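You operate a simulated robot arm through the tools that you are given. There is no shell and no other tool.

Carry out the task below with a simulated robot arm. There is one attempt and no reset: what you move stays moved.

JOB
File the orange and the green cube by the codes that the lit magnifier shows.
Fine: park the magnifier and leave its lamp on.

The check looks at the end state, three seconds after you hand in, the way a careful person would. Anything else that was tipped, shoved, dropped, spilled or broken makes it a failure.

ROBOT AND FRAMES
A 7-joint arm with a two-finger parallel gripper, fixed in place. Base frame: the origin is on the floor under the middle of its stand, x ahead of it, y to its left, z up; the work surface is at about z = 86. Units: cm, degrees, N and s.
With the tool pointing down near the work surface it reaches from about 10 to 64 cm from the base axis. Its first joint turns from -66.0 to 66.0 degrees. Payload 1.57 kg.
Tool frame: the origin (TCP) lies between the finger pads and is the grasp point; the fingertips stand 3 cm ahead of it; z points along the fingers, y is the line along which they close. Largest opening 8 cm; finger width 1.7, thickness 1.2; the body of the gripper, 4 by 8.2 cm, starts 8 cm behind the TCP.
Orientation is that of the tool frame in the base frame, as [roll, pitch, yaw] about the fixed x, y, z axes, in that order (R = Rz(yaw) Ry(pitch) Rx(roll)). With the fingers straight down and closing along the base's y, the tool's x points along the base's -x, its y along +y and its z along -z.

CONTROLS
- The arm moves only by the tool nudge_tool. Its argument "increments" is a list of rows, each an object (a shift or turn left out is 0, a gripper value left out holds the last) with "linear": the shift along the tool's x, y, z in units of 250 mm (1.0 is 250 mm), a list of three; "delta_rot": the turn, a rotation vector about the tool's x, y, z in units of 45 degrees (1.0 is 45 degrees), a list of three; "gripper": the gripper command, from -1 (fully open) to 1 (shut), values between in proportion. In form: [{"linear": [dx, dy, dz], "delta_rot": [rx, ry, rz], "gripper": gripper}, ...]. A call has 1 to 20 rows; each row is the pose to reach, as a shift and turn from the pose commanded when the call began, along the tool's axes at that moment. A call with a number of a shift or a turn outside -1 to 1 is refused whole. Each row takes 0.2 s and may step no farther than 5 cm and 8.6 degrees from the row before; otherwise, or with a gripper value out of range, the whole call is refused. A pose out of reach is approached as far as the arm can. The call stops where the force on the tool passes 90 N (or 10 N more than at its start, if that is more) or the arm is blocked; 0.2 s more then pass. Each finger travels about 7.2 cm/s and halts on what it meets, pressing with about 23 N; the grip force reading is that of the motor and also rises with nothing between the fingers. The clock runs only during rows and for 0.2 s after the last one: add rows that repeat a pose to give the fingers time. The reply holds the time, the measured pose of the TCP, the force on the tool along the base axes, the opening and the grip force, in the units named above and with some noise, with the torque about the TCP (base axes, N m) and any sound that the robot's microphone picked up.
- Cameras (640 x 400 px; columns grow to the right, rows downward): "scene" is fixed at [3.96, 41.74, 143.77]; the picture's right is [-0.90, -0.44, 0.00], its down [-0.20, 0.41, -0.89] and it looks along [0.39, -0.80, -0.45] (base axes); focal length 366 px, centre (320, 200). "wrist" rides on the gripper at [7.2, -0.7, -12.2] in the tool frame; the picture's right is [0.09, 1.00, 0.00], its down [-0.84, 0.08, -0.54] and it looks along [-0.54, 0.05, 0.84] (tool axes); focal length 238 px, centre (320, 200). There is no depth. A picture from a camera that has moved, and an enlarged one, comes with that camera's place and axes in the base frame and with its lens.
- snapshot(camera): a new picture of that camera. The clock stands still meanwhile.
- close_up(camera, box): a new picture of the part [left, top, right, bottom] of that camera's present view, enlarged. The clock stands still meanwhile.
- sign_off(): hands the job in; it is judged then, once.

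Places have to be worked out from the pictures, the camera data and where the tool is seen. Open the gripper and draw the arm clear of the work before you hand the job in, unless the task says otherwise.

The tools are called after "Emit:" as a command line: name --argument value ..., lists and objects as JSON in quotes. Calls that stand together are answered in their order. nudge_tool: Moves the arm, as the interface text tells. Its arguments: {"type":"object","properties":{"increments":{"type":"array","items":{"type":"object","properties":{"linear":{"type":"array","items":{"type":"number"}},"delta_rot":{"type":"array","items":{"type":"number"}},"gripper":{"type":"number"}}}}},"required":["increments"]} The other tools are called the same way: snapshot (camera) takes a picture; close_up (camera, box) takes an enlarged picture of a part of a camera's view; sign_off () hands the job in.

At the start:

```text
time_s: 0.0
ee_pos: [19.75, -24.84, 128.07]
orientation: [-179.9, -0.1, -179.9]
ft_force: [-0.4, 0.5, -0.6]
torque: [-0.01, 0.01, 0.0]
finger_gap: 7.99
grasp_force: 0.1
```

scene: 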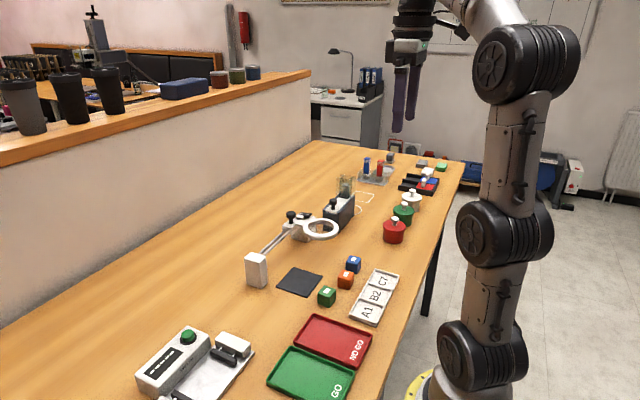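
wrist: 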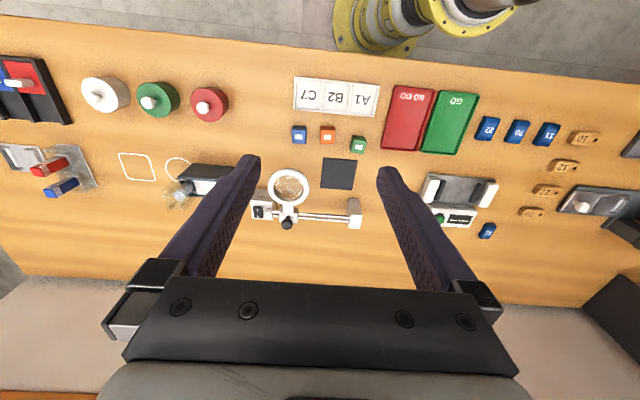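

The pictures show a magnifier on a sliding arm, three small cubes, a black mat and a tray labelled A1/B2/C7. I'll enlarge these areas to understand the magnifier and the tray.

Emit:
close_up --camera "scene" --box '[230, 170, 430, 330]'

Emit:
close_up --camera "wrist" --box '[230, 60, 400, 240]'

Emit:
close_up --camera "scene" --box '[240, 200, 350, 290]'

```text
2.50 times, centred on (330, 250) of scene
camera zoom: at [3.96, 41.74, 143.77], right [-0.9, -0.44, 0.0], down [-0.2, 0.41, -0.89], along [0.39, -0.8, -0.45], focal length 915 px, centre (295, 75)
```

zoom: 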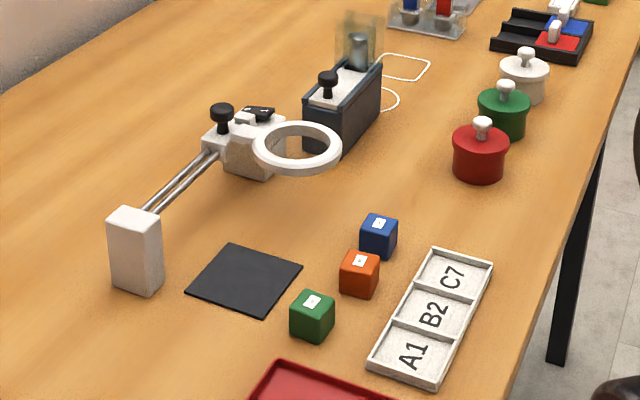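

```text
2.22 times, centred on (315, 150) of wrist
camera zoom: at [12.46, -25.49, 140.2], right [-0.09, 1.0, 0.0], down [0.84, 0.08, 0.54], along [0.54, 0.05, -0.84], focal length 530 px, centre (331, 311)
```

zoom: 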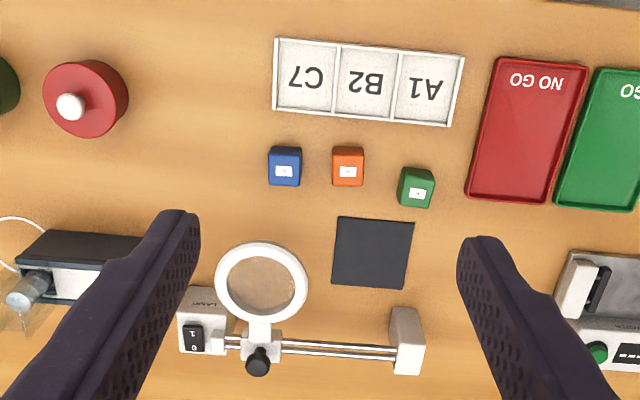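

```text
4.44 times, centred on (295, 245) of scene
camera zoom: at [3.96, 41.74, 143.77], right [-0.9, -0.44, 0.0], down [-0.2, 0.41, -0.89], along [0.39, -0.8, -0.45], focal length 1627 px, centre (431, 0)
```

zoom: 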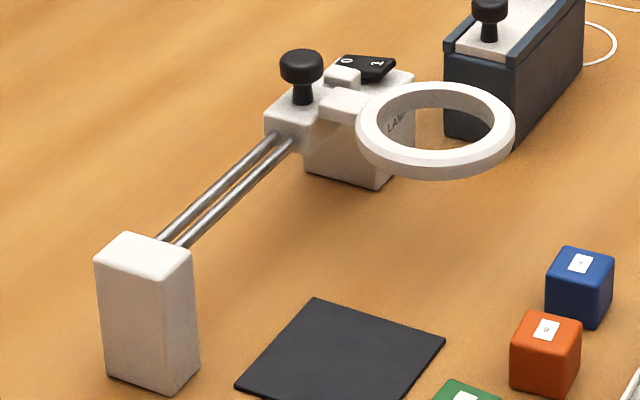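

The cubes carry tiny labels, and the magnifier has a carriage with a knob on two rails plus a rocker switch on the LAMP block. I'll zoom further on the switch, labels and carriage before moving.

Emit:
close_up --camera "wrist" --box '[245, 160, 375, 240]'

Emit:
close_up --camera "wrist" --box '[285, 120, 373, 160]'

Emit:
close_up --camera "scene" --box '[275, 200, 345, 250]'

Emit:
close_up --camera "scene" --box '[305, 250, 375, 310]'

```text
4.92 times, centred on (310, 200) of wrist
camera zoom: at [12.46, -25.49, 140.2], right [-0.09, 1.0, 0.0], down [0.84, 0.08, 0.54], along [0.54, 0.05, -0.84], focal length 1173 px, centre (369, 200)
```

zoom: 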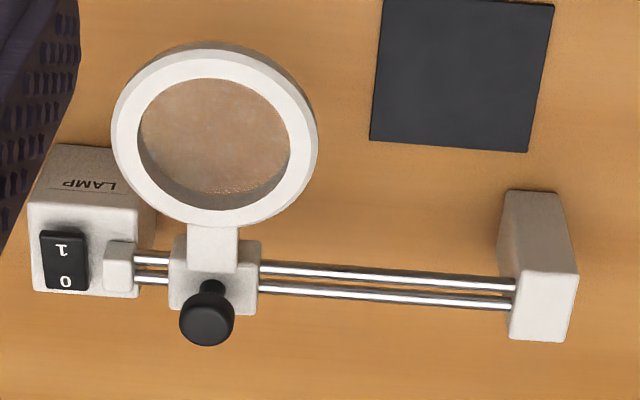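

```text
7.27 times, centred on (329, 140) of wrist
camera zoom: at [12.46, -25.49, 140.2], right [-0.09, 1.0, 0.0], down [0.84, 0.08, 0.54], along [0.54, 0.05, -0.84], focal length 1734 px, centre (254, 636)
```

zoom: 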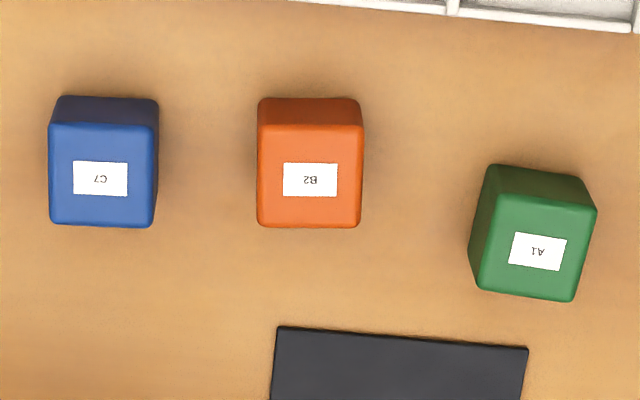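

```text
8.00 times, centred on (310, 225) of scene
camera zoom: at [3.96, 41.74, 143.77], right [-0.9, -0.44, 0.0], down [-0.2, 0.41, -0.89], along [0.39, -0.8, -0.45], focal length 2928 px, centre (400, 0)
```

zoom: 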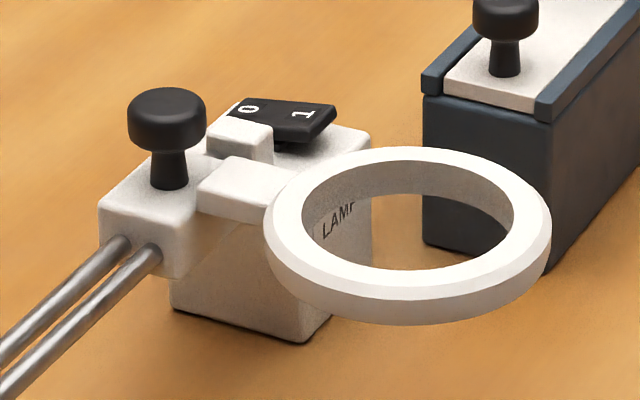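

```text
6.67 times, centred on (340, 280) of scene
camera zoom: at [3.96, 41.74, 143.77], right [-0.9, -0.44, 0.0], down [-0.2, 0.41, -0.89], along [0.39, -0.8, -0.45], focal length 2440 px, centre (187, -333)
```

zoom: 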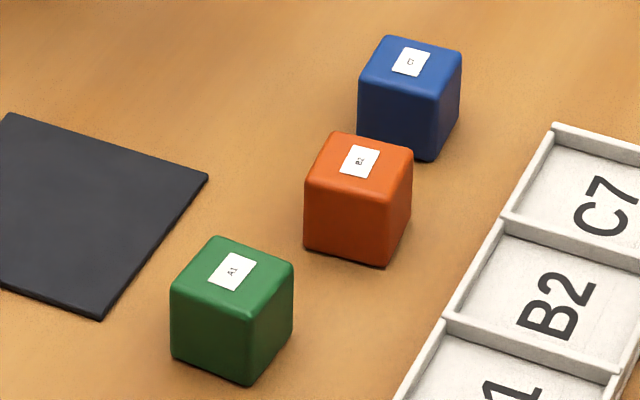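

The labels look readable already (blue C7, orange B2, green A1), but the job wants the codes shown by the lit lens, so I'll use it. I place the lens near (38.5, -30, 95), the rocker near (47, -37, 94) with "1" on its near side, and the mat near (39, -18). I'll move in closer to view the magnifier.

Emit:
nudge_tool --increments '[{"linear": [-0.082, -0.066, 0.104]}, {"linear": [-0.164, -0.131, 0.208]}, {"linear": [-0.246, -0.197, 0.312]}, {"linear": [-0.328, -0.262, 0.416]}, {"linear": [-0.41, -0.328, 0.52]}, {"linear": [-0.41, -0.328, 0.52]}]'

Emit:
snapshot --camera "wrist"

```text
time_s: 1.4
ee_pos: [30.01, -33.18, 115.22]
orientation: [-179.9, 0.0, 180.0]
ft_force: [0.2, 0.0, 0.4]
torque: [0.03, -0.02, 0.01]
finger_gap: 8.0
grasp_force: 0.0
```

```text
taken
camera wrist: at [22.66, -33.75, 127.37], right [-0.09, 1.0, 0.0], down [0.84, 0.08, 0.54], along [0.54, 0.05, -0.84], focal length 238 px, centre (320, 200)
```

wrist: 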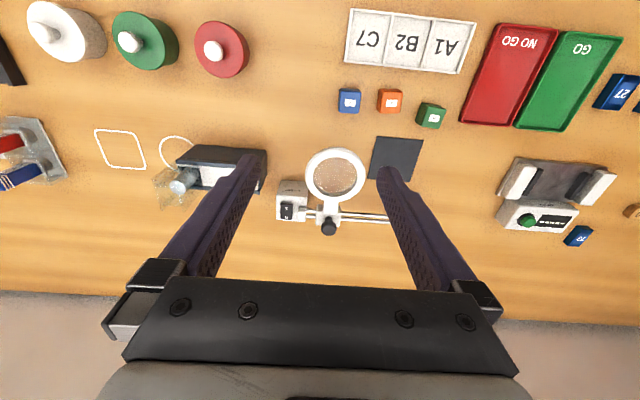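

The magnifier now lies between the open fingers; I'll enlarge it to fix the rocker, the knob and the carriage's end gap.

Emit:
close_up --camera "wrist" --box '[270, 140, 400, 240]'

Emit:
close_up --camera "wrist" --box '[330, 80, 450, 140]'

Emit:
close_up --camera "wrist" --box '[150, 120, 290, 220]'

```text
4.00 times, centred on (335, 190) of wrist
camera zoom: at [22.66, -33.75, 127.37], right [-0.09, 1.0, 0.0], down [0.84, 0.08, 0.54], along [0.54, 0.05, -0.84], focal length 953 px, centre (260, 240)
```

zoom: 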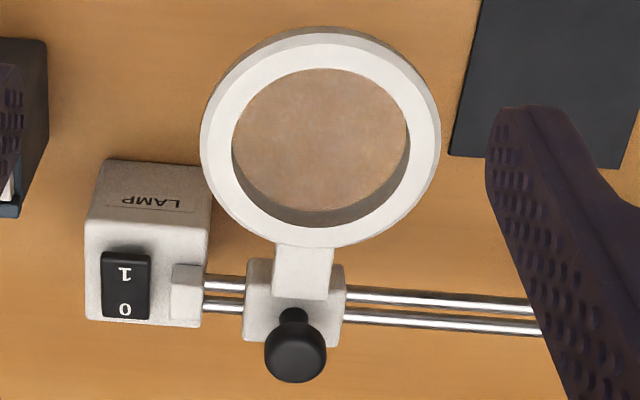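

```text
5.33 times, centred on (390, 110) of wrist
camera zoom: at [22.66, -33.75, 127.37], right [-0.09, 1.0, 0.0], down [0.84, 0.08, 0.54], along [0.54, 0.05, -0.84], focal length 1271 px, centre (-53, 680)
```

zoom: 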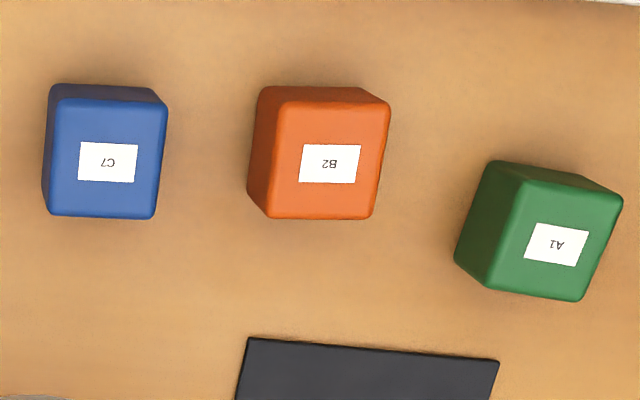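

```text
4.00 times, centred on (220, 170) of wrist
camera zoom: at [22.66, -33.75, 127.37], right [-0.09, 1.0, 0.0], down [0.84, 0.08, 0.54], along [0.54, 0.05, -0.84], focal length 953 px, centre (720, 320)
```

zoom: 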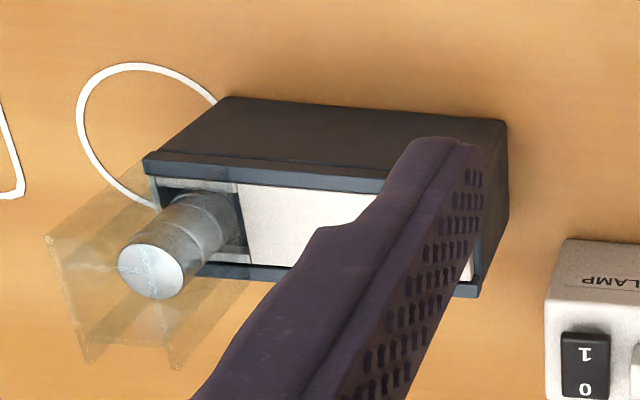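

Rocker "1" half is at about (45.7, -37.3, 94.5), and its gap to the dark box looks safe. I'll shut the fingers and go above it to about z = 104.

Emit:
nudge_tool --increments '[{"linear": [-0.125, -0.033, 0.04], "gripper": 1}, {"linear": [-0.25, -0.066, 0.12], "gripper": 1}, {"linear": [-0.375, -0.098, 0.21], "gripper": 1}, {"linear": [-0.5, -0.131, 0.3], "gripper": 1}, {"linear": [-0.624, -0.165, 0.38], "gripper": 1}, {"linear": [-0.624, -0.165, 0.448], "gripper": 1}, {"linear": [-0.624, -0.165, 0.448], "gripper": 1}]'

Emit:
snapshot --camera "wrist"

Emit:
close_up --camera "scene" --box '[240, 140, 400, 240]'

```text
time_s: 3.0
ee_pos: [45.59, -37.1, 103.92]
orientation: [-179.9, 0.0, 179.9]
ft_force: [0.2, -0.3, 0.9]
torque: [-0.01, 0.01, -0.01]
finger_gap: 0.0
grasp_force: 20.9
```

```text
taken
camera wrist: at [38.42, -37.69, 116.04], right [-0.09, 1.0, 0.0], down [0.84, 0.08, 0.54], along [0.54, 0.05, -0.84], focal length 238 px, centre (320, 200)
```

wrist: 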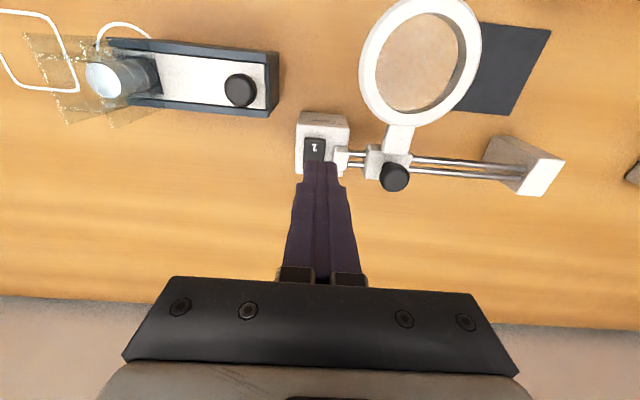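

```text
4.00 times, centred on (320, 190) of scene
camera zoom: at [3.96, 41.74, 143.77], right [-0.9, -0.44, 0.0], down [-0.2, 0.41, -0.89], along [0.39, -0.8, -0.45], focal length 1464 px, centre (320, 240)
```

zoom: 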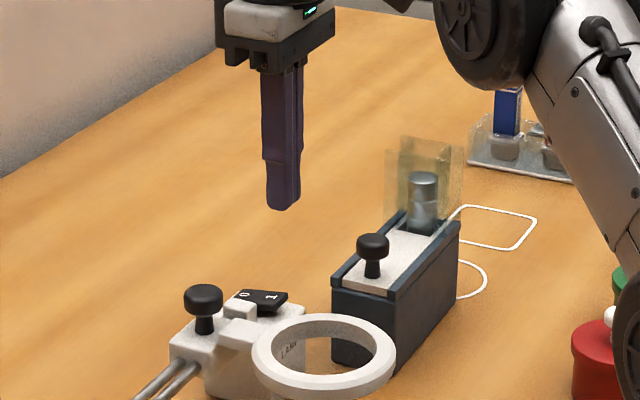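

Fingers are shut above the rocker. I'll zoom in to check the alignment before pressing.

Emit:
close_up --camera "wrist" --box '[270, 100, 400, 200]'

```text
4.00 times, centred on (335, 150) of wrist
camera zoom: at [38.42, -37.69, 116.04], right [-0.09, 1.0, 0.0], down [0.84, 0.08, 0.54], along [0.54, 0.05, -0.84], focal length 953 px, centre (260, 400)
```

zoom: 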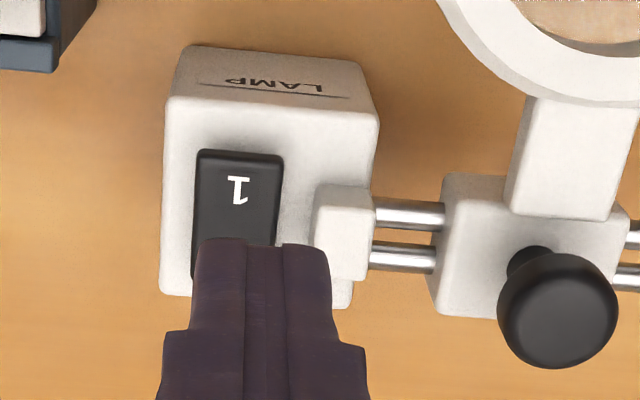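

The "1" end lies at about x = 45.4, y = -37.5. I'll shift slightly to (45.9, -37.4) and come down to just above the rocker.

Emit:
nudge_tool --increments '[{"linear": [-0.012, -0.013, 0.06], "gripper": 1}, {"linear": [-0.012, -0.013, 0.12], "gripper": 1}, {"linear": [-0.012, -0.013, 0.17], "gripper": 1}, {"linear": [-0.012, -0.013, 0.21], "gripper": 1}, {"linear": [-0.012, -0.013, 0.21], "gripper": 1}]'

Emit:
close_up --camera "wrist" --box '[270, 100, 400, 200]'

Emit:
close_up --camera "scene" --box '[275, 190, 345, 240]'

```text
time_s: 4.2
ee_pos: [46.0, -37.67, 98.57]
orientation: [-179.8, 0.1, -180.0]
ft_force: [-0.4, -0.2, 0.3]
torque: [0.0, -0.03, 0.01]
finger_gap: 0.0
grasp_force: 21.5
```

```text
4.00 times, centred on (335, 150) of wrist
camera zoom: at [38.7, -38.28, 110.67], right [-0.09, 1.0, 0.0], down [0.84, 0.08, 0.54], along [0.54, 0.05, -0.84], focal length 953 px, centre (260, 400)
```

zoom: 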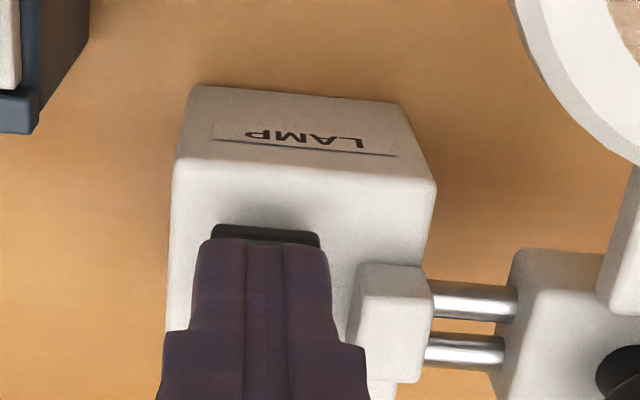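

```text
8.00 times, centred on (310, 215) of scene
camera zoom: at [3.96, 41.74, 143.77], right [-0.9, -0.44, 0.0], down [-0.2, 0.41, -0.89], along [0.39, -0.8, -0.45], focal length 2928 px, centre (400, 80)
```

zoom: 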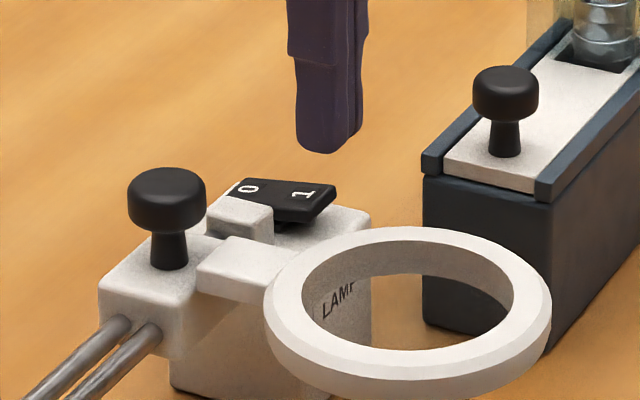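

The fingertips are about 1.3 cm above the raised "1" end and centred on it. I'll press down in small steps and watch force and sound.

Emit:
nudge_tool --increments '[{"linear": [0, 0, 0.016], "gripper": 1}, {"linear": [0, 0, 0.032], "gripper": 1}, {"linear": [0, 0, 0.044], "gripper": 1}, {"linear": [0, 0, 0.052], "gripper": 1}, {"linear": [0, 0, 0.06], "gripper": 1}]'

Emit:
close_up --camera "scene" --box '[275, 190, 345, 240]'

```text
time_s: 5.4
ee_pos: [45.93, -37.57, 96.95]
orientation: [-180.0, 0.0, 180.0]
ft_force: [0.4, -0.7, 0.6]
torque: [0.01, -0.02, 0.0]
finger_gap: 0.01
grasp_force: 21.4
```

```text
8.00 times, centred on (310, 215) of scene
camera zoom: at [3.96, 41.74, 143.77], right [-0.9, -0.44, 0.0], down [-0.2, 0.41, -0.89], along [0.39, -0.8, -0.45], focal length 2928 px, centre (400, 80)
```

zoom: 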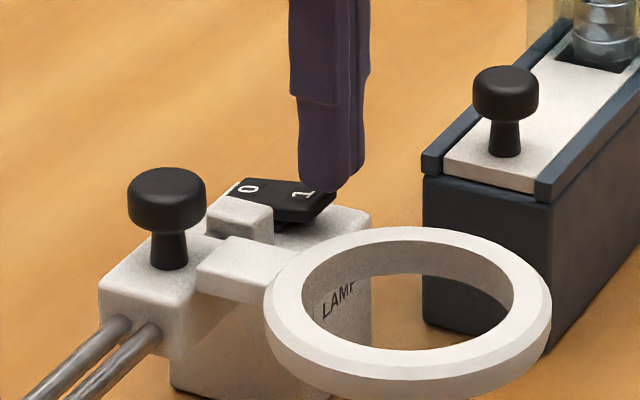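

The tip is now just about touching the raised end, no force yet. I'll continue in smaller steps.

Emit:
nudge_tool --increments '[{"linear": [0, 0, 0.006], "gripper": 1}, {"linear": [0, 0, 0.012], "gripper": 1}, {"linear": [0, 0, 0.018], "gripper": 1}, {"linear": [0, 0, 0.024], "gripper": 1}]'

Emit:
close_up --camera "scene" --box '[275, 190, 345, 240]'

```text
time_s: 6.4
ee_pos: [45.86, -37.69, 96.51]
orientation: [-179.9, 0.1, 180.0]
ft_force: [-0.8, -0.5, 0.9]
torque: [0.0, 0.03, 0.0]
finger_gap: 0.02
grasp_force: 21.6
```

```text
8.00 times, centred on (310, 215) of scene
camera zoom: at [3.96, 41.74, 143.77], right [-0.9, -0.44, 0.0], down [-0.2, 0.41, -0.89], along [0.39, -0.8, -0.45], focal length 2928 px, centre (400, 80)
```

zoom: 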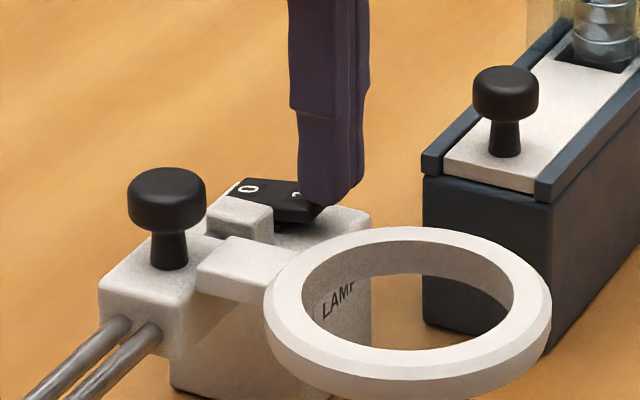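

Still no noticeable force; the tip has come down onto the rocker's end. I'll continue gently.

Emit:
nudge_tool --increments '[{"linear": [0, 0, 0.006], "gripper": 1}, {"linear": [0, 0, 0.012], "gripper": 1}, {"linear": [0, 0, 0.018], "gripper": 1}]'

Emit:
close_up --camera "scene" --box '[275, 190, 345, 240]'

Emit:
close_up --camera "wrist" --box '[270, 100, 400, 200]'

```text
time_s: 7.2
ee_pos: [45.93, -37.49, 96.18]
orientation: [-179.9, -0.1, -180.0]
ft_force: [1.0, 0.8, 0.4]
torque: [0.0, 0.01, -0.01]
finger_gap: 0.0
grasp_force: 21.1
```

```text
8.00 times, centred on (310, 215) of scene
camera zoom: at [3.96, 41.74, 143.77], right [-0.9, -0.44, 0.0], down [-0.2, 0.41, -0.89], along [0.39, -0.8, -0.45], focal length 2928 px, centre (400, 80)
```

zoom: 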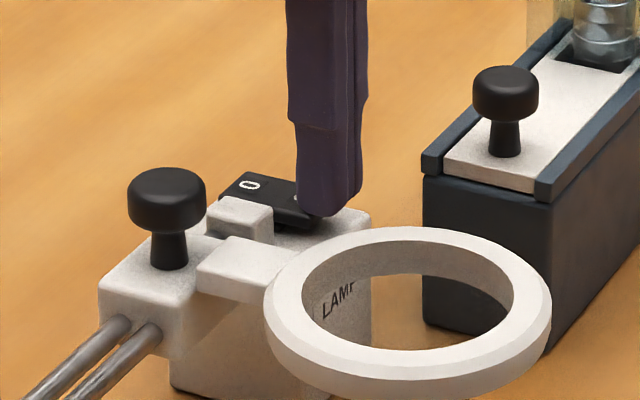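

```text
4.00 times, centred on (335, 150) of wrist
camera zoom: at [38.67, -38.16, 108.24], right [-0.09, 1.0, 0.0], down [0.84, 0.08, 0.54], along [0.54, 0.05, -0.84], focal length 953 px, centre (260, 400)
```

zoom: 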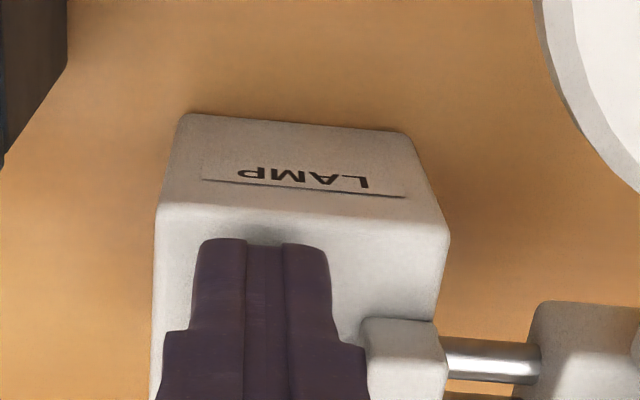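

The rocker has begun to turn (the "0" end is rising). I'll press further in small steps.

Emit:
nudge_tool --increments '[{"linear": [0, 0, 0.006], "gripper": 1}, {"linear": [0, 0, 0.012], "gripper": 1}, {"linear": [0, 0, 0.018], "gripper": 1}]'

Emit:
close_up --camera "scene" --box '[275, 190, 345, 240]'

```text
time_s: 8.0
ee_pos: [45.91, -37.55, 95.89]
orientation: [-179.8, 0.1, 179.9]
ft_force: [-4.6, 4.0, 10.4]
torque: [0.13, -0.01, 0.0]
finger_gap: 0.01
grasp_force: 21.8
heard: click
```

```text
8.00 times, centred on (310, 215) of scene
camera zoom: at [3.93, 41.76, 143.76], right [-0.9, -0.44, 0.0], down [-0.2, 0.41, -0.89], along [0.39, -0.8, -0.45], focal length 2928 px, centre (400, 80)
```

zoom: 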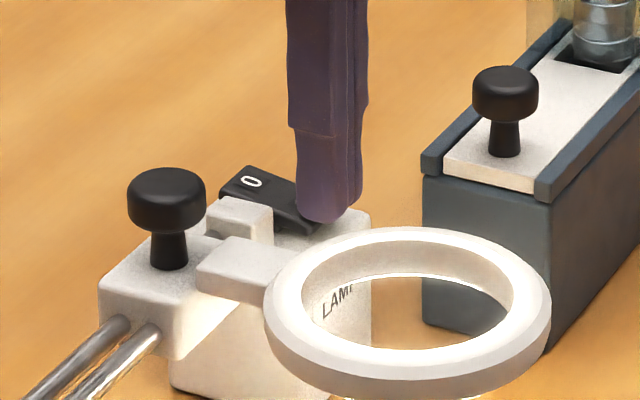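

A click was heard and the lamp ring is lit. I'll rise, open the fingers to about 5 cm, and go over the orange cube at about (28.9, -22.3).

Emit:
nudge_tool --increments '[{"linear": [0, 0, -0.18], "gripper": 1}, {"linear": [0, 0, -0.36], "gripper": 1}, {"linear": [0, 0, -0.54], "gripper": 1}, {"linear": [0.13, 0.12, -0.54], "gripper": 0.5}, {"linear": [0.26, 0.24, -0.54], "gripper": 0.2}, {"linear": [0.39, 0.36, -0.54], "gripper": -0.25}, {"linear": [0.53, 0.48, -0.5], "gripper": -0.25}, {"linear": [0.68, 0.61, -0.45], "gripper": -0.25}, {"linear": [0.68, 0.61, -0.324], "gripper": -0.25}, {"linear": [0.68, 0.61, -0.324], "gripper": -0.25}]'

Emit:
snapshot --camera "wrist"

Emit:
snapshot --camera "scene"

```text
refused: row 8 steps farther than a row can; nothing moved
```

```text
taken
camera wrist: at [38.6, -38.07, 108.01], right [-0.09, 1.0, 0.0], down [0.84, 0.08, 0.54], along [0.54, 0.05, -0.84], focal length 238 px, centre (320, 200)
```

wrist: 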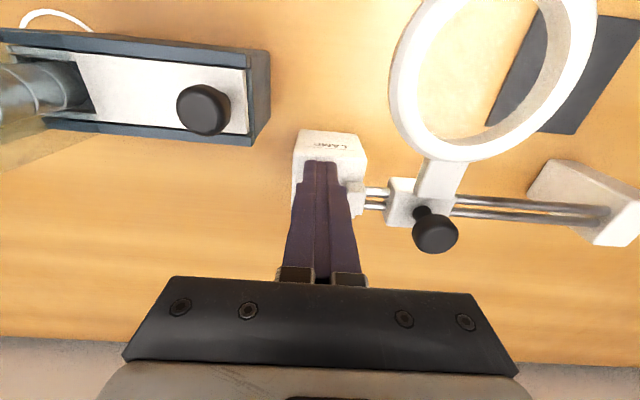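

```text
taken
```

scene: 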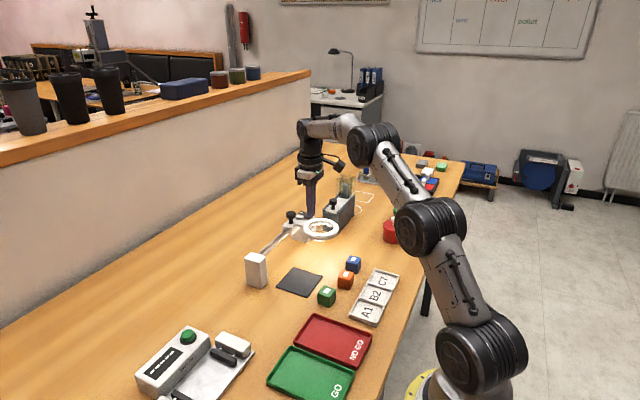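

One row stepped too far, so nothing moved. I'll send the same path again with more, shorter steps.

Emit:
nudge_tool --increments '[{"linear": [0, 0, -0.18], "gripper": 1}, {"linear": [0, 0, -0.36], "gripper": 1}, {"linear": [0, 0, -0.54], "gripper": 1}, {"linear": [0.12, 0.107, -0.54], "gripper": 0.5}, {"linear": [0.24, 0.215, -0.54], "gripper": 0.2}, {"linear": [0.36, 0.322, -0.54], "gripper": -0.25}, {"linear": [0.47, 0.42, -0.52], "gripper": -0.25}, {"linear": [0.58, 0.52, -0.48], "gripper": -0.25}, {"linear": [0.68, 0.61, -0.43], "gripper": -0.25}, {"linear": [0.68, 0.61, -0.324], "gripper": -0.25}, {"linear": [0.68, 0.61, -0.324], "gripper": -0.25}]'

Emit:
snapshot --camera "wrist"

Emit:
snapshot --camera "scene"

```text
time_s: 10.4
ee_pos: [28.78, -22.38, 103.52]
orientation: [-179.9, 0.0, -180.0]
ft_force: [-0.2, 0.2, -0.2]
torque: [0.01, 0.02, -0.02]
finger_gap: 5.01
grasp_force: 0.0
```

```text
taken
camera wrist: at [21.56, -22.99, 115.67], right [-0.09, 1.0, 0.0], down [0.84, 0.08, 0.54], along [0.54, 0.05, -0.84], focal length 238 px, centre (320, 200)
```

wrist: 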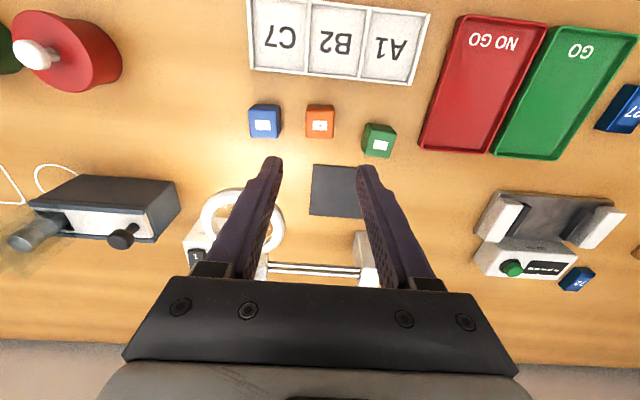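

```text
taken
```

scene: 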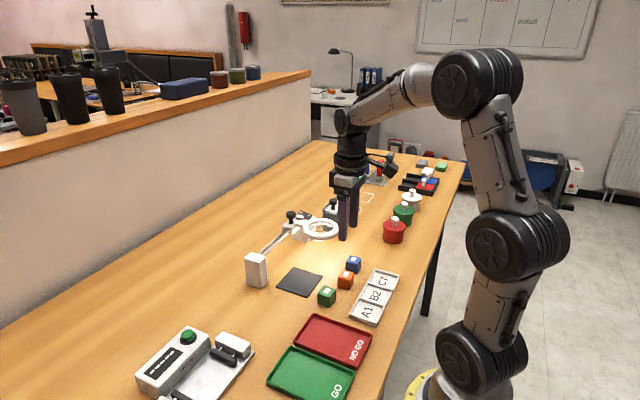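

The fingers are over the orange cube with a 5 cm gap. I'll enlarge the cubes, the mat and the tray for accurate positions.

Emit:
close_up --camera "wrist" --box '[240, 90, 400, 190]'

Emit:
close_up --camera "wrist" --box '[240, 0, 440, 110]'

Emit:
close_up --camera "scene" --box '[270, 245, 410, 335]'

```text
4.00 times, centred on (320, 140) of wrist
camera zoom: at [21.56, -22.99, 115.67], right [-0.09, 1.0, 0.0], down [0.84, 0.08, 0.54], along [0.54, 0.05, -0.84], focal length 953 px, centre (320, 440)
```

zoom: 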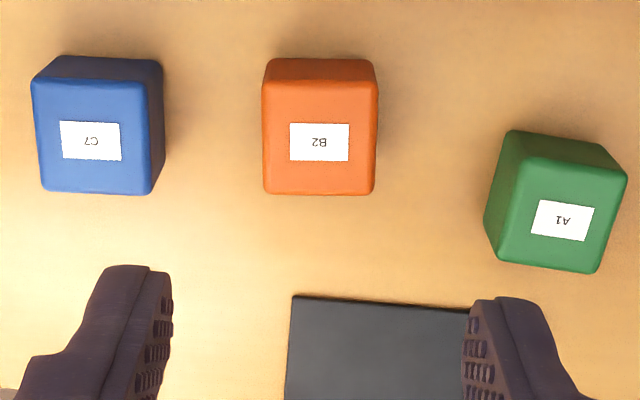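

```text
3.20 times, centred on (340, 55) of wrist
camera zoom: at [21.56, -22.99, 115.67], right [-0.09, 1.0, 0.0], down [0.84, 0.08, 0.54], along [0.54, 0.05, -0.84], focal length 763 px, centre (256, 664)
```

zoom: 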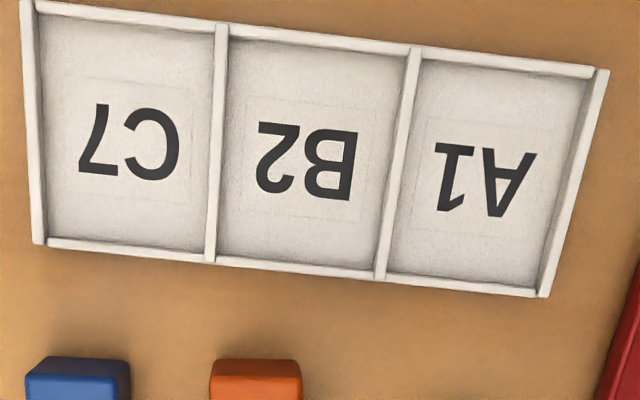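

```text
4.44 times, centred on (340, 290) of scene
camera zoom: at [3.96, 41.74, 143.77], right [-0.9, -0.44, 0.0], down [-0.2, 0.41, -0.89], along [0.39, -0.8, -0.45], focal length 1627 px, centre (231, -200)
```

zoom: 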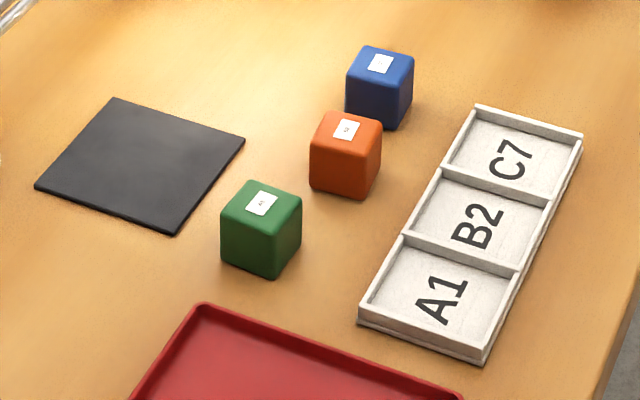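

Orange cube sits at (28.85, -22.35), about 3.2 cm wide and turned about +5°; tray walls are about 1.2 cm high, so I'll grip high (fingertips 1.5 cm above the table). I'll turn the tool 5°, descend without gripping yet, and check.

Emit:
nudge_tool --increments '[{"linear": [-0.002, 0.001, 0.1], "delta_rot": [0, 0, -0.111], "gripper": -0.25}, {"linear": [-0.002, 0.001, 0.22], "delta_rot": [0, 0, -0.111], "gripper": -0.25}, {"linear": [-0.002, 0.001, 0.34], "delta_rot": [0, 0, -0.111], "gripper": -0.25}, {"linear": [-0.002, 0.001, 0.42], "delta_rot": [0, 0, -0.111], "gripper": -0.25}, {"linear": [-0.002, 0.001, 0.47], "delta_rot": [0, 0, -0.111], "gripper": -0.25}, {"linear": [-0.002, 0.001, 0.47], "delta_rot": [0, 0, -0.111], "gripper": -0.25}]'

Emit:
snapshot --camera "wrist"

Emit:
close_up --camera "scene" --box '[300, 230, 400, 310]'

```text
time_s: 11.8
ee_pos: [28.91, -22.17, 92.0]
orientation: [-179.9, 0.0, -174.9]
ft_force: [-0.3, -0.5, -0.2]
torque: [0.0, -0.01, 0.03]
finger_gap: 4.99
grasp_force: 0.1
```

```text
taken
camera wrist: at [21.67, -23.53, 104.13], right [-0.18, 0.98, 0.0], down [0.83, 0.15, 0.54], along [0.53, 0.1, -0.84], focal length 238 px, centre (320, 200)
```

wrist: 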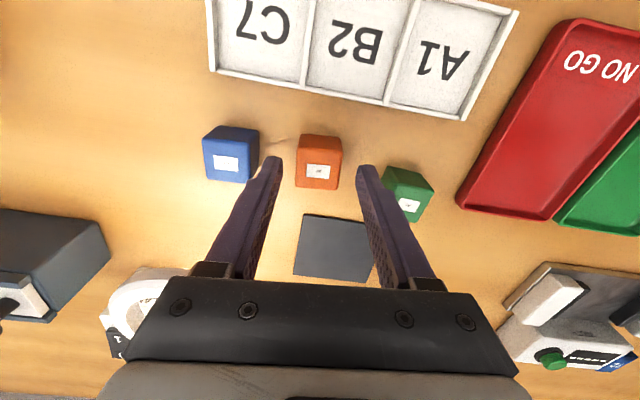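

```text
5.00 times, centred on (350, 270) of scene
camera zoom: at [3.96, 41.74, 143.77], right [-0.9, -0.44, 0.0], down [-0.2, 0.41, -0.89], along [0.39, -0.8, -0.45], focal length 1830 px, centre (170, -150)
```

zoom: 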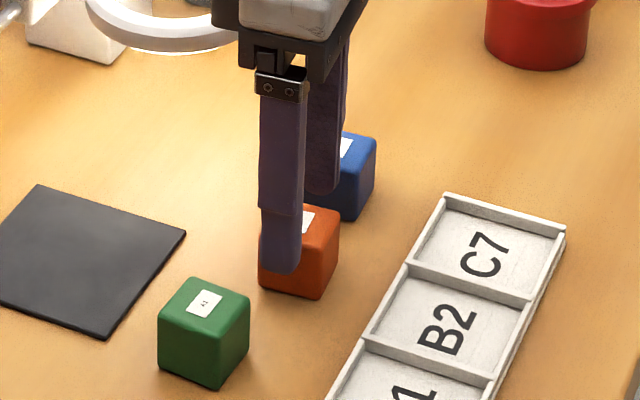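

The open fingers straddle the orange cube with room to blue. I'll zoom in to check centring before lowering further.

Emit:
close_up --camera "wrist" --box '[250, 110, 390, 210]'

```text
4.00 times, centred on (320, 160) of wrist
camera zoom: at [21.67, -23.53, 104.13], right [-0.18, 0.98, 0.0], down [0.83, 0.15, 0.54], along [0.53, 0.1, -0.84], focal length 953 px, centre (320, 360)
```

zoom: 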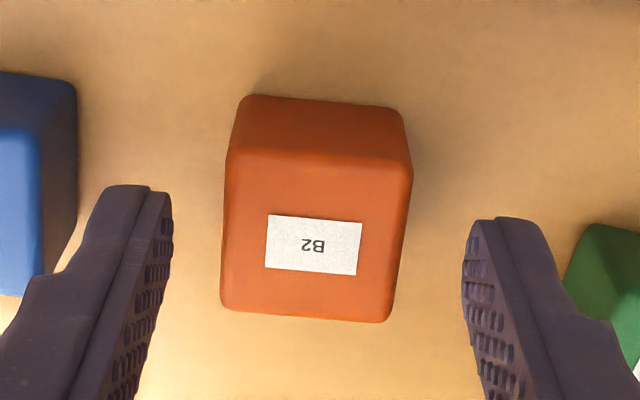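

The cube is centred within about 0.1 cm and square to the fingers. I'll narrow to 4.4 cm, descend 1.5 cm, then close.

Emit:
nudge_tool --increments '[{"linear": [0, 0, 0], "gripper": -0.1}, {"linear": [0, 0, 0.03], "gripper": -0.1}, {"linear": [0, 0, 0.06], "gripper": -0.1}, {"linear": [0, 0, 0.06], "gripper": -0.1}, {"linear": [0, 0, 0.06], "gripper": 1}, {"linear": [0, 0, 0.06], "gripper": 1}, {"linear": [0, 0, 0.06], "gripper": 1}]'

Emit:
close_up --camera "scene" --box '[300, 230, 400, 310]'

Emit:
close_up --camera "wrist" --box '[250, 110, 390, 210]'

```text
time_s: 13.4
ee_pos: [28.87, -22.32, 90.56]
orientation: [-179.9, 0.1, -175.0]
ft_force: [-0.6, 0.5, -0.2]
torque: [0.0, -0.05, 0.0]
finger_gap: 3.05
grasp_force: 22.7
```

```text
5.00 times, centred on (350, 270) of scene
camera zoom: at [3.96, 41.74, 143.77], right [-0.9, -0.44, 0.0], down [-0.2, 0.41, -0.89], along [0.39, -0.8, -0.45], focal length 1830 px, centre (170, -150)
```

zoom: 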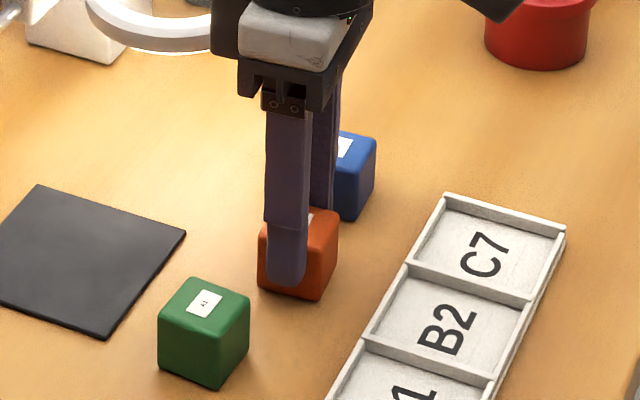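

```text
4.00 times, centred on (320, 160) of wrist
camera zoom: at [21.69, -23.55, 102.63], right [-0.18, 0.98, 0.0], down [0.83, 0.15, 0.54], along [0.53, 0.1, -0.84], focal length 953 px, centre (320, 360)
```

zoom: 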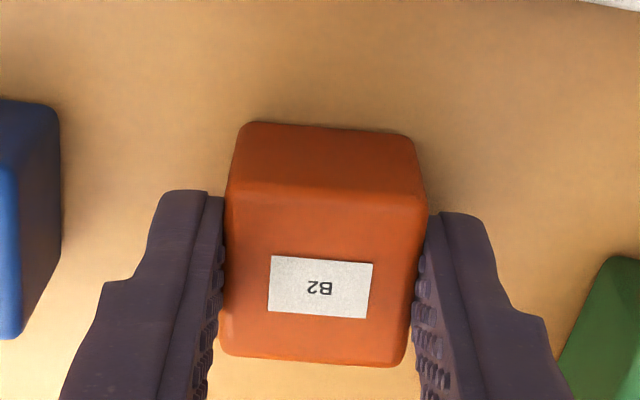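

Orange is gripped (gap 3.05 cm, 22.7 N). I'll lift it straight up 8 cm and turn the tool back 5°.

Emit:
nudge_tool --increments '[{"linear": [0, 0, -0.04], "gripper": 1}, {"linear": [0, 0, -0.14], "gripper": 1}, {"linear": [0, 0, -0.26], "gripper": 1}, {"linear": [0, 0, -0.34], "delta_rot": [0, 0, 0.111], "gripper": 1}, {"linear": [0, 0, -0.34], "delta_rot": [0, 0, 0.111], "gripper": 1}]'

Emit:
snapshot --camera "wrist"

```text
time_s: 14.6
ee_pos: [28.9, -22.27, 99.1]
orientation: [-179.9, 0.0, -180.0]
ft_force: [-0.4, -0.2, -1.2]
torque: [0.0, -0.02, -0.02]
finger_gap: 3.06
grasp_force: 22.8
```

```text
taken
camera wrist: at [21.63, -22.83, 111.15], right [-0.09, 1.0, 0.0], down [0.84, 0.08, 0.54], along [0.54, 0.05, -0.84], focal length 238 px, centre (320, 200)
```

wrist: 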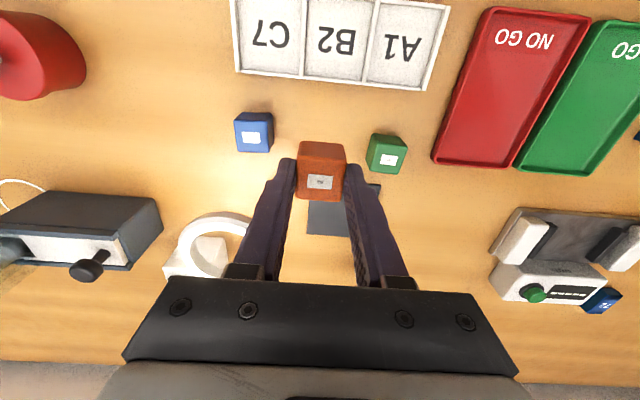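

The cube is held clear. I'll carry it over the mat centre at about (39.05, -18.35).

Emit:
nudge_tool --increments '[{"linear": [-0.13, 0.052, 0], "gripper": 1}, {"linear": [-0.27, 0.105, 0], "gripper": 1}, {"linear": [-0.405, 0.157, 0], "gripper": 1}, {"linear": [-0.405, 0.157, 0.1], "gripper": 1}, {"linear": [-0.405, 0.157, 0.18], "gripper": 1}, {"linear": [-0.405, 0.157, 0.24], "gripper": 1}, {"linear": [-0.405, 0.157, 0.24], "gripper": 1}]'

Emit:
snapshot --camera "wrist"

Emit:
close_up --camera "scene" --box '[240, 200, 380, 300]'

```text
time_s: 16.2
ee_pos: [39.06, -18.36, 92.97]
orientation: [-179.9, 0.0, -180.0]
ft_force: [0.3, -0.6, 0.7]
torque: [-0.04, 0.03, -0.04]
finger_gap: 3.06
grasp_force: 22.5
```

```text
taken
camera wrist: at [31.79, -18.94, 105.1], right [-0.09, 1.0, 0.0], down [0.84, 0.08, 0.54], along [0.54, 0.05, -0.84], focal length 238 px, centre (320, 200)
```

wrist: 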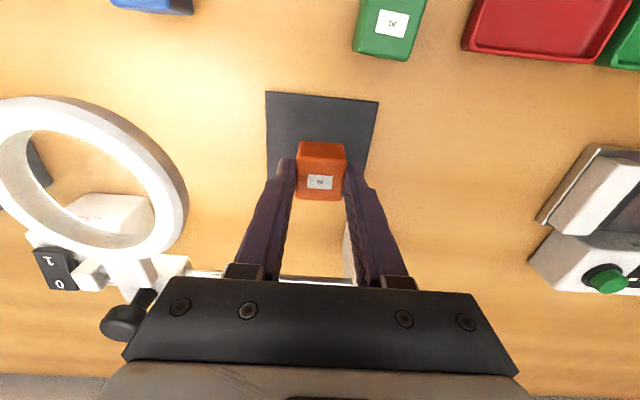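

```text
4.00 times, centred on (310, 250) of scene
camera zoom: at [3.96, 41.74, 143.77], right [-0.9, -0.44, 0.0], down [-0.2, 0.41, -0.89], along [0.39, -0.8, -0.45], focal length 1464 px, centre (360, 0)
```

zoom: 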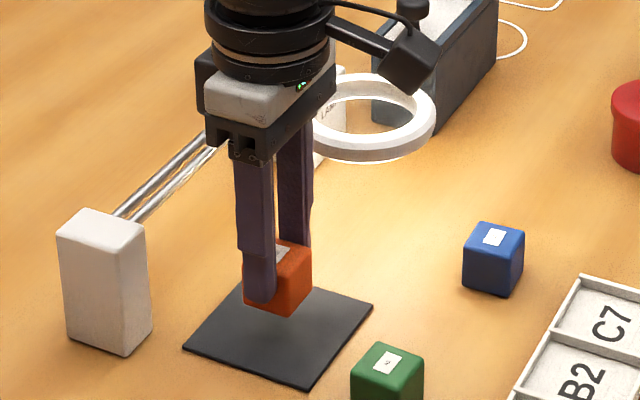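

Cube hovers about 2 cm over the mat's centre. I'll lower it in small steps and watch for contact.

Emit:
nudge_tool --increments '[{"linear": [0, 0, 0.03], "gripper": 1}, {"linear": [0, 0, 0.06], "gripper": 1}, {"linear": [0, 0, 0.072], "gripper": 1}, {"linear": [0, 0, 0.08], "gripper": 1}, {"linear": [0, 0, 0.08], "gripper": 1}]'

Emit:
close_up --camera "scene" --box '[270, 230, 350, 300]'

```text
time_s: 17.4
ee_pos: [39.0, -18.31, 90.9]
orientation: [-179.9, 0.1, 180.0]
ft_force: [-0.5, -0.9, -0.9]
torque: [-0.03, 0.01, 0.0]
finger_gap: 3.06
grasp_force: 22.3
```

```text
5.71 times, centred on (310, 265) of scene
camera zoom: at [3.96, 41.74, 143.77], right [-0.9, -0.44, 0.0], down [-0.2, 0.41, -0.89], along [0.39, -0.8, -0.45], focal length 2091 px, centre (377, -171)
```

zoom: 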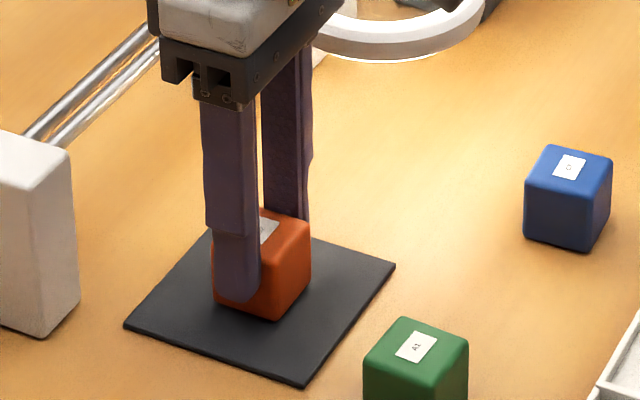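

It's almost touching; I'll lower another 0.3 cm in fine steps.

Emit:
nudge_tool --increments '[{"linear": [0, 0, 0.004], "gripper": 1}, {"linear": [0, 0, 0.008], "gripper": 1}, {"linear": [0, 0, 0.01], "gripper": 1}, {"linear": [0, 0, 0.01], "gripper": 1}]'

Emit:
close_up --camera "scene" --box '[285, 250, 335, 290]'

```text
time_s: 18.4
ee_pos: [39.07, -18.39, 90.81]
orientation: [-179.9, 0.0, 180.0]
ft_force: [-0.4, 3.3, 10.8]
torque: [0.19, 0.1, -0.04]
finger_gap: 3.07
grasp_force: 23.6
```

```text
10.00 times, centred on (310, 270) of scene
camera zoom: at [3.94, 41.75, 143.76], right [-0.9, -0.44, 0.0], down [-0.2, 0.41, -0.89], along [0.39, -0.8, -0.45], focal length 3660 px, centre (420, -500)
```

zoom: 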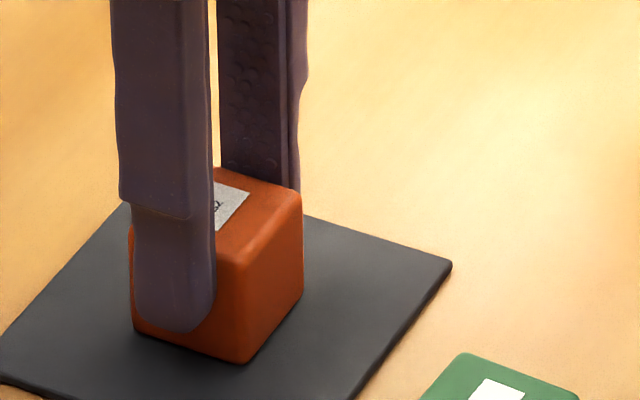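

Contact at 10.8 N, so the cube stands on the mat. I'll open to 5 cm and rise straight up.

Emit:
nudge_tool --increments '[{"linear": [0, 0, -0.003], "gripper": -0.25}, {"linear": [0, 0, -0.003], "gripper": -0.25}, {"linear": [0, 0, -0.08], "gripper": -0.25}, {"linear": [0, 0, -0.22], "gripper": -0.25}, {"linear": [0, 0, -0.38], "gripper": -0.25}, {"linear": [0, 0, -0.54], "gripper": -0.25}, {"linear": [0, 0, -0.68], "gripper": -0.25}, {"linear": [0, 0, -0.68], "gripper": -0.25}]'

Emit:
snapshot --camera "wrist"

Emit:
close_up --camera "scene" --box '[240, 190, 380, 300]'

```text
time_s: 20.2
ee_pos: [39.08, -18.23, 107.68]
orientation: [-179.9, -0.1, -179.9]
ft_force: [0.4, -0.2, 0.0]
torque: [0.03, 0.0, -0.01]
finger_gap: 5.0
grasp_force: 0.0
```

```text
taken
camera wrist: at [31.8, -18.9, 119.8], right [-0.09, 1.0, 0.0], down [0.84, 0.08, 0.54], along [0.54, 0.05, -0.84], focal length 238 px, centre (320, 200)
```

wrist: 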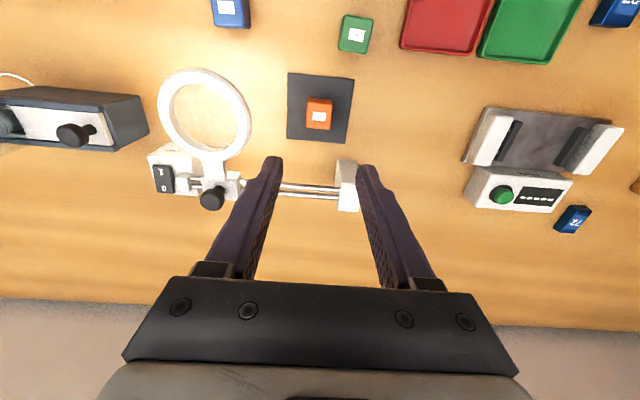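

```text
3.64 times, centred on (310, 245) of scene
camera zoom: at [3.96, 41.74, 143.77], right [-0.9, -0.44, 0.0], down [-0.2, 0.41, -0.89], along [0.39, -0.8, -0.45], focal length 1331 px, centre (356, 36)
```

zoom: 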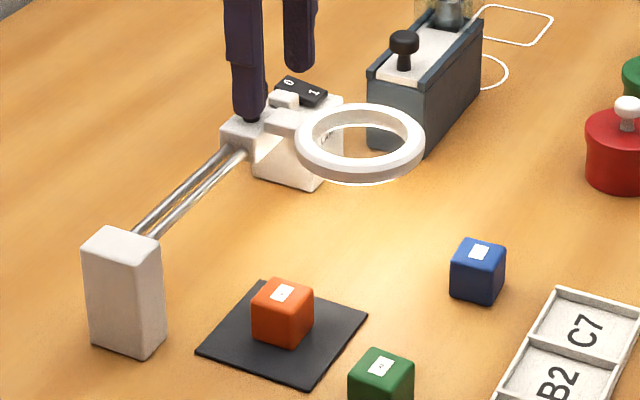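

Orange stands on the mat, everything else undisturbed. I'll move toward the knob side at about (42, -30) to see the knob between the fingers.

Emit:
nudge_tool --increments '[{"linear": [-0.03, -0.12, 0], "gripper": -0.25}, {"linear": [-0.06, -0.24, 0], "gripper": -0.25}, {"linear": [-0.09, -0.36, 0], "gripper": -0.25}, {"linear": [-0.116, -0.468, 0], "gripper": -0.25}, {"linear": [-0.116, -0.468, 0], "gripper": -0.25}]'

Emit:
snapshot --camera "wrist"

Emit:
close_up --camera "wrist" --box '[250, 120, 410, 220]'

Emit:
close_up --camera "scene" --box '[270, 180, 350, 240]'

```text
time_s: 21.4
ee_pos: [41.79, -30.19, 107.81]
orientation: [180.0, -0.1, 180.0]
ft_force: [-0.3, -0.9, 0.3]
torque: [-0.02, 0.01, 0.0]
finger_gap: 5.01
grasp_force: 0.0
```

```text
taken
camera wrist: at [34.55, -30.75, 119.91], right [-0.09, 1.0, 0.0], down [0.84, 0.08, 0.54], along [0.54, 0.05, -0.84], focal length 238 px, centre (320, 200)
```

wrist: 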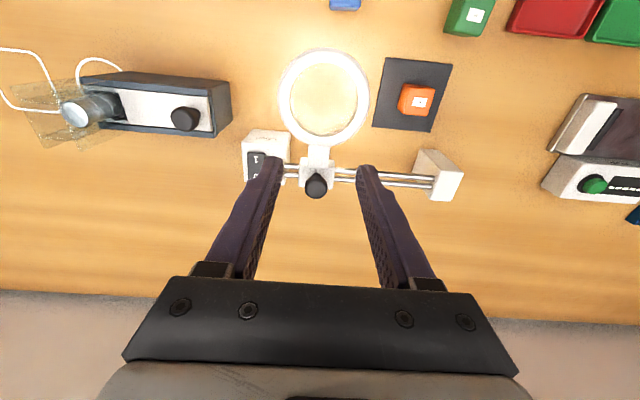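

```text
4.00 times, centred on (330, 170) of wrist
camera zoom: at [34.55, -30.75, 119.91], right [-0.09, 1.0, 0.0], down [0.84, 0.08, 0.54], along [0.54, 0.05, -0.84], focal length 953 px, centre (280, 320)
```

zoom: 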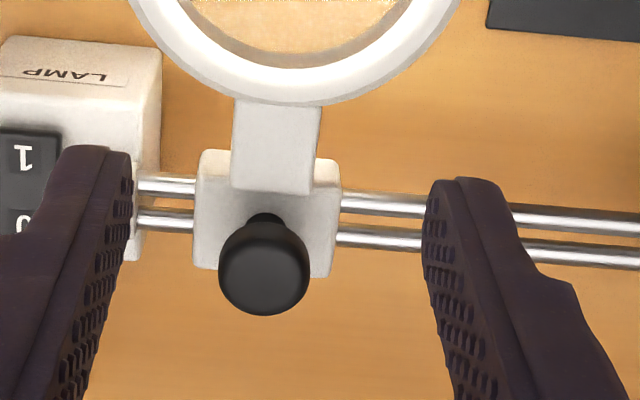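

```text
6.67 times, centred on (310, 210) of scene
camera zoom: at [3.96, 41.74, 143.77], right [-0.9, -0.44, 0.0], down [-0.2, 0.41, -0.89], along [0.39, -0.8, -0.45], focal length 2440 px, centre (387, 133)
```

zoom: 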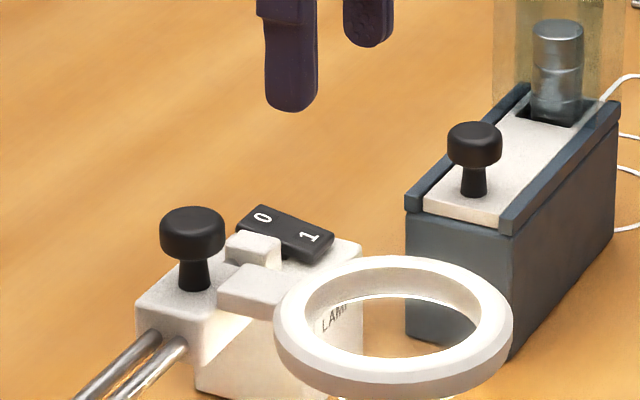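

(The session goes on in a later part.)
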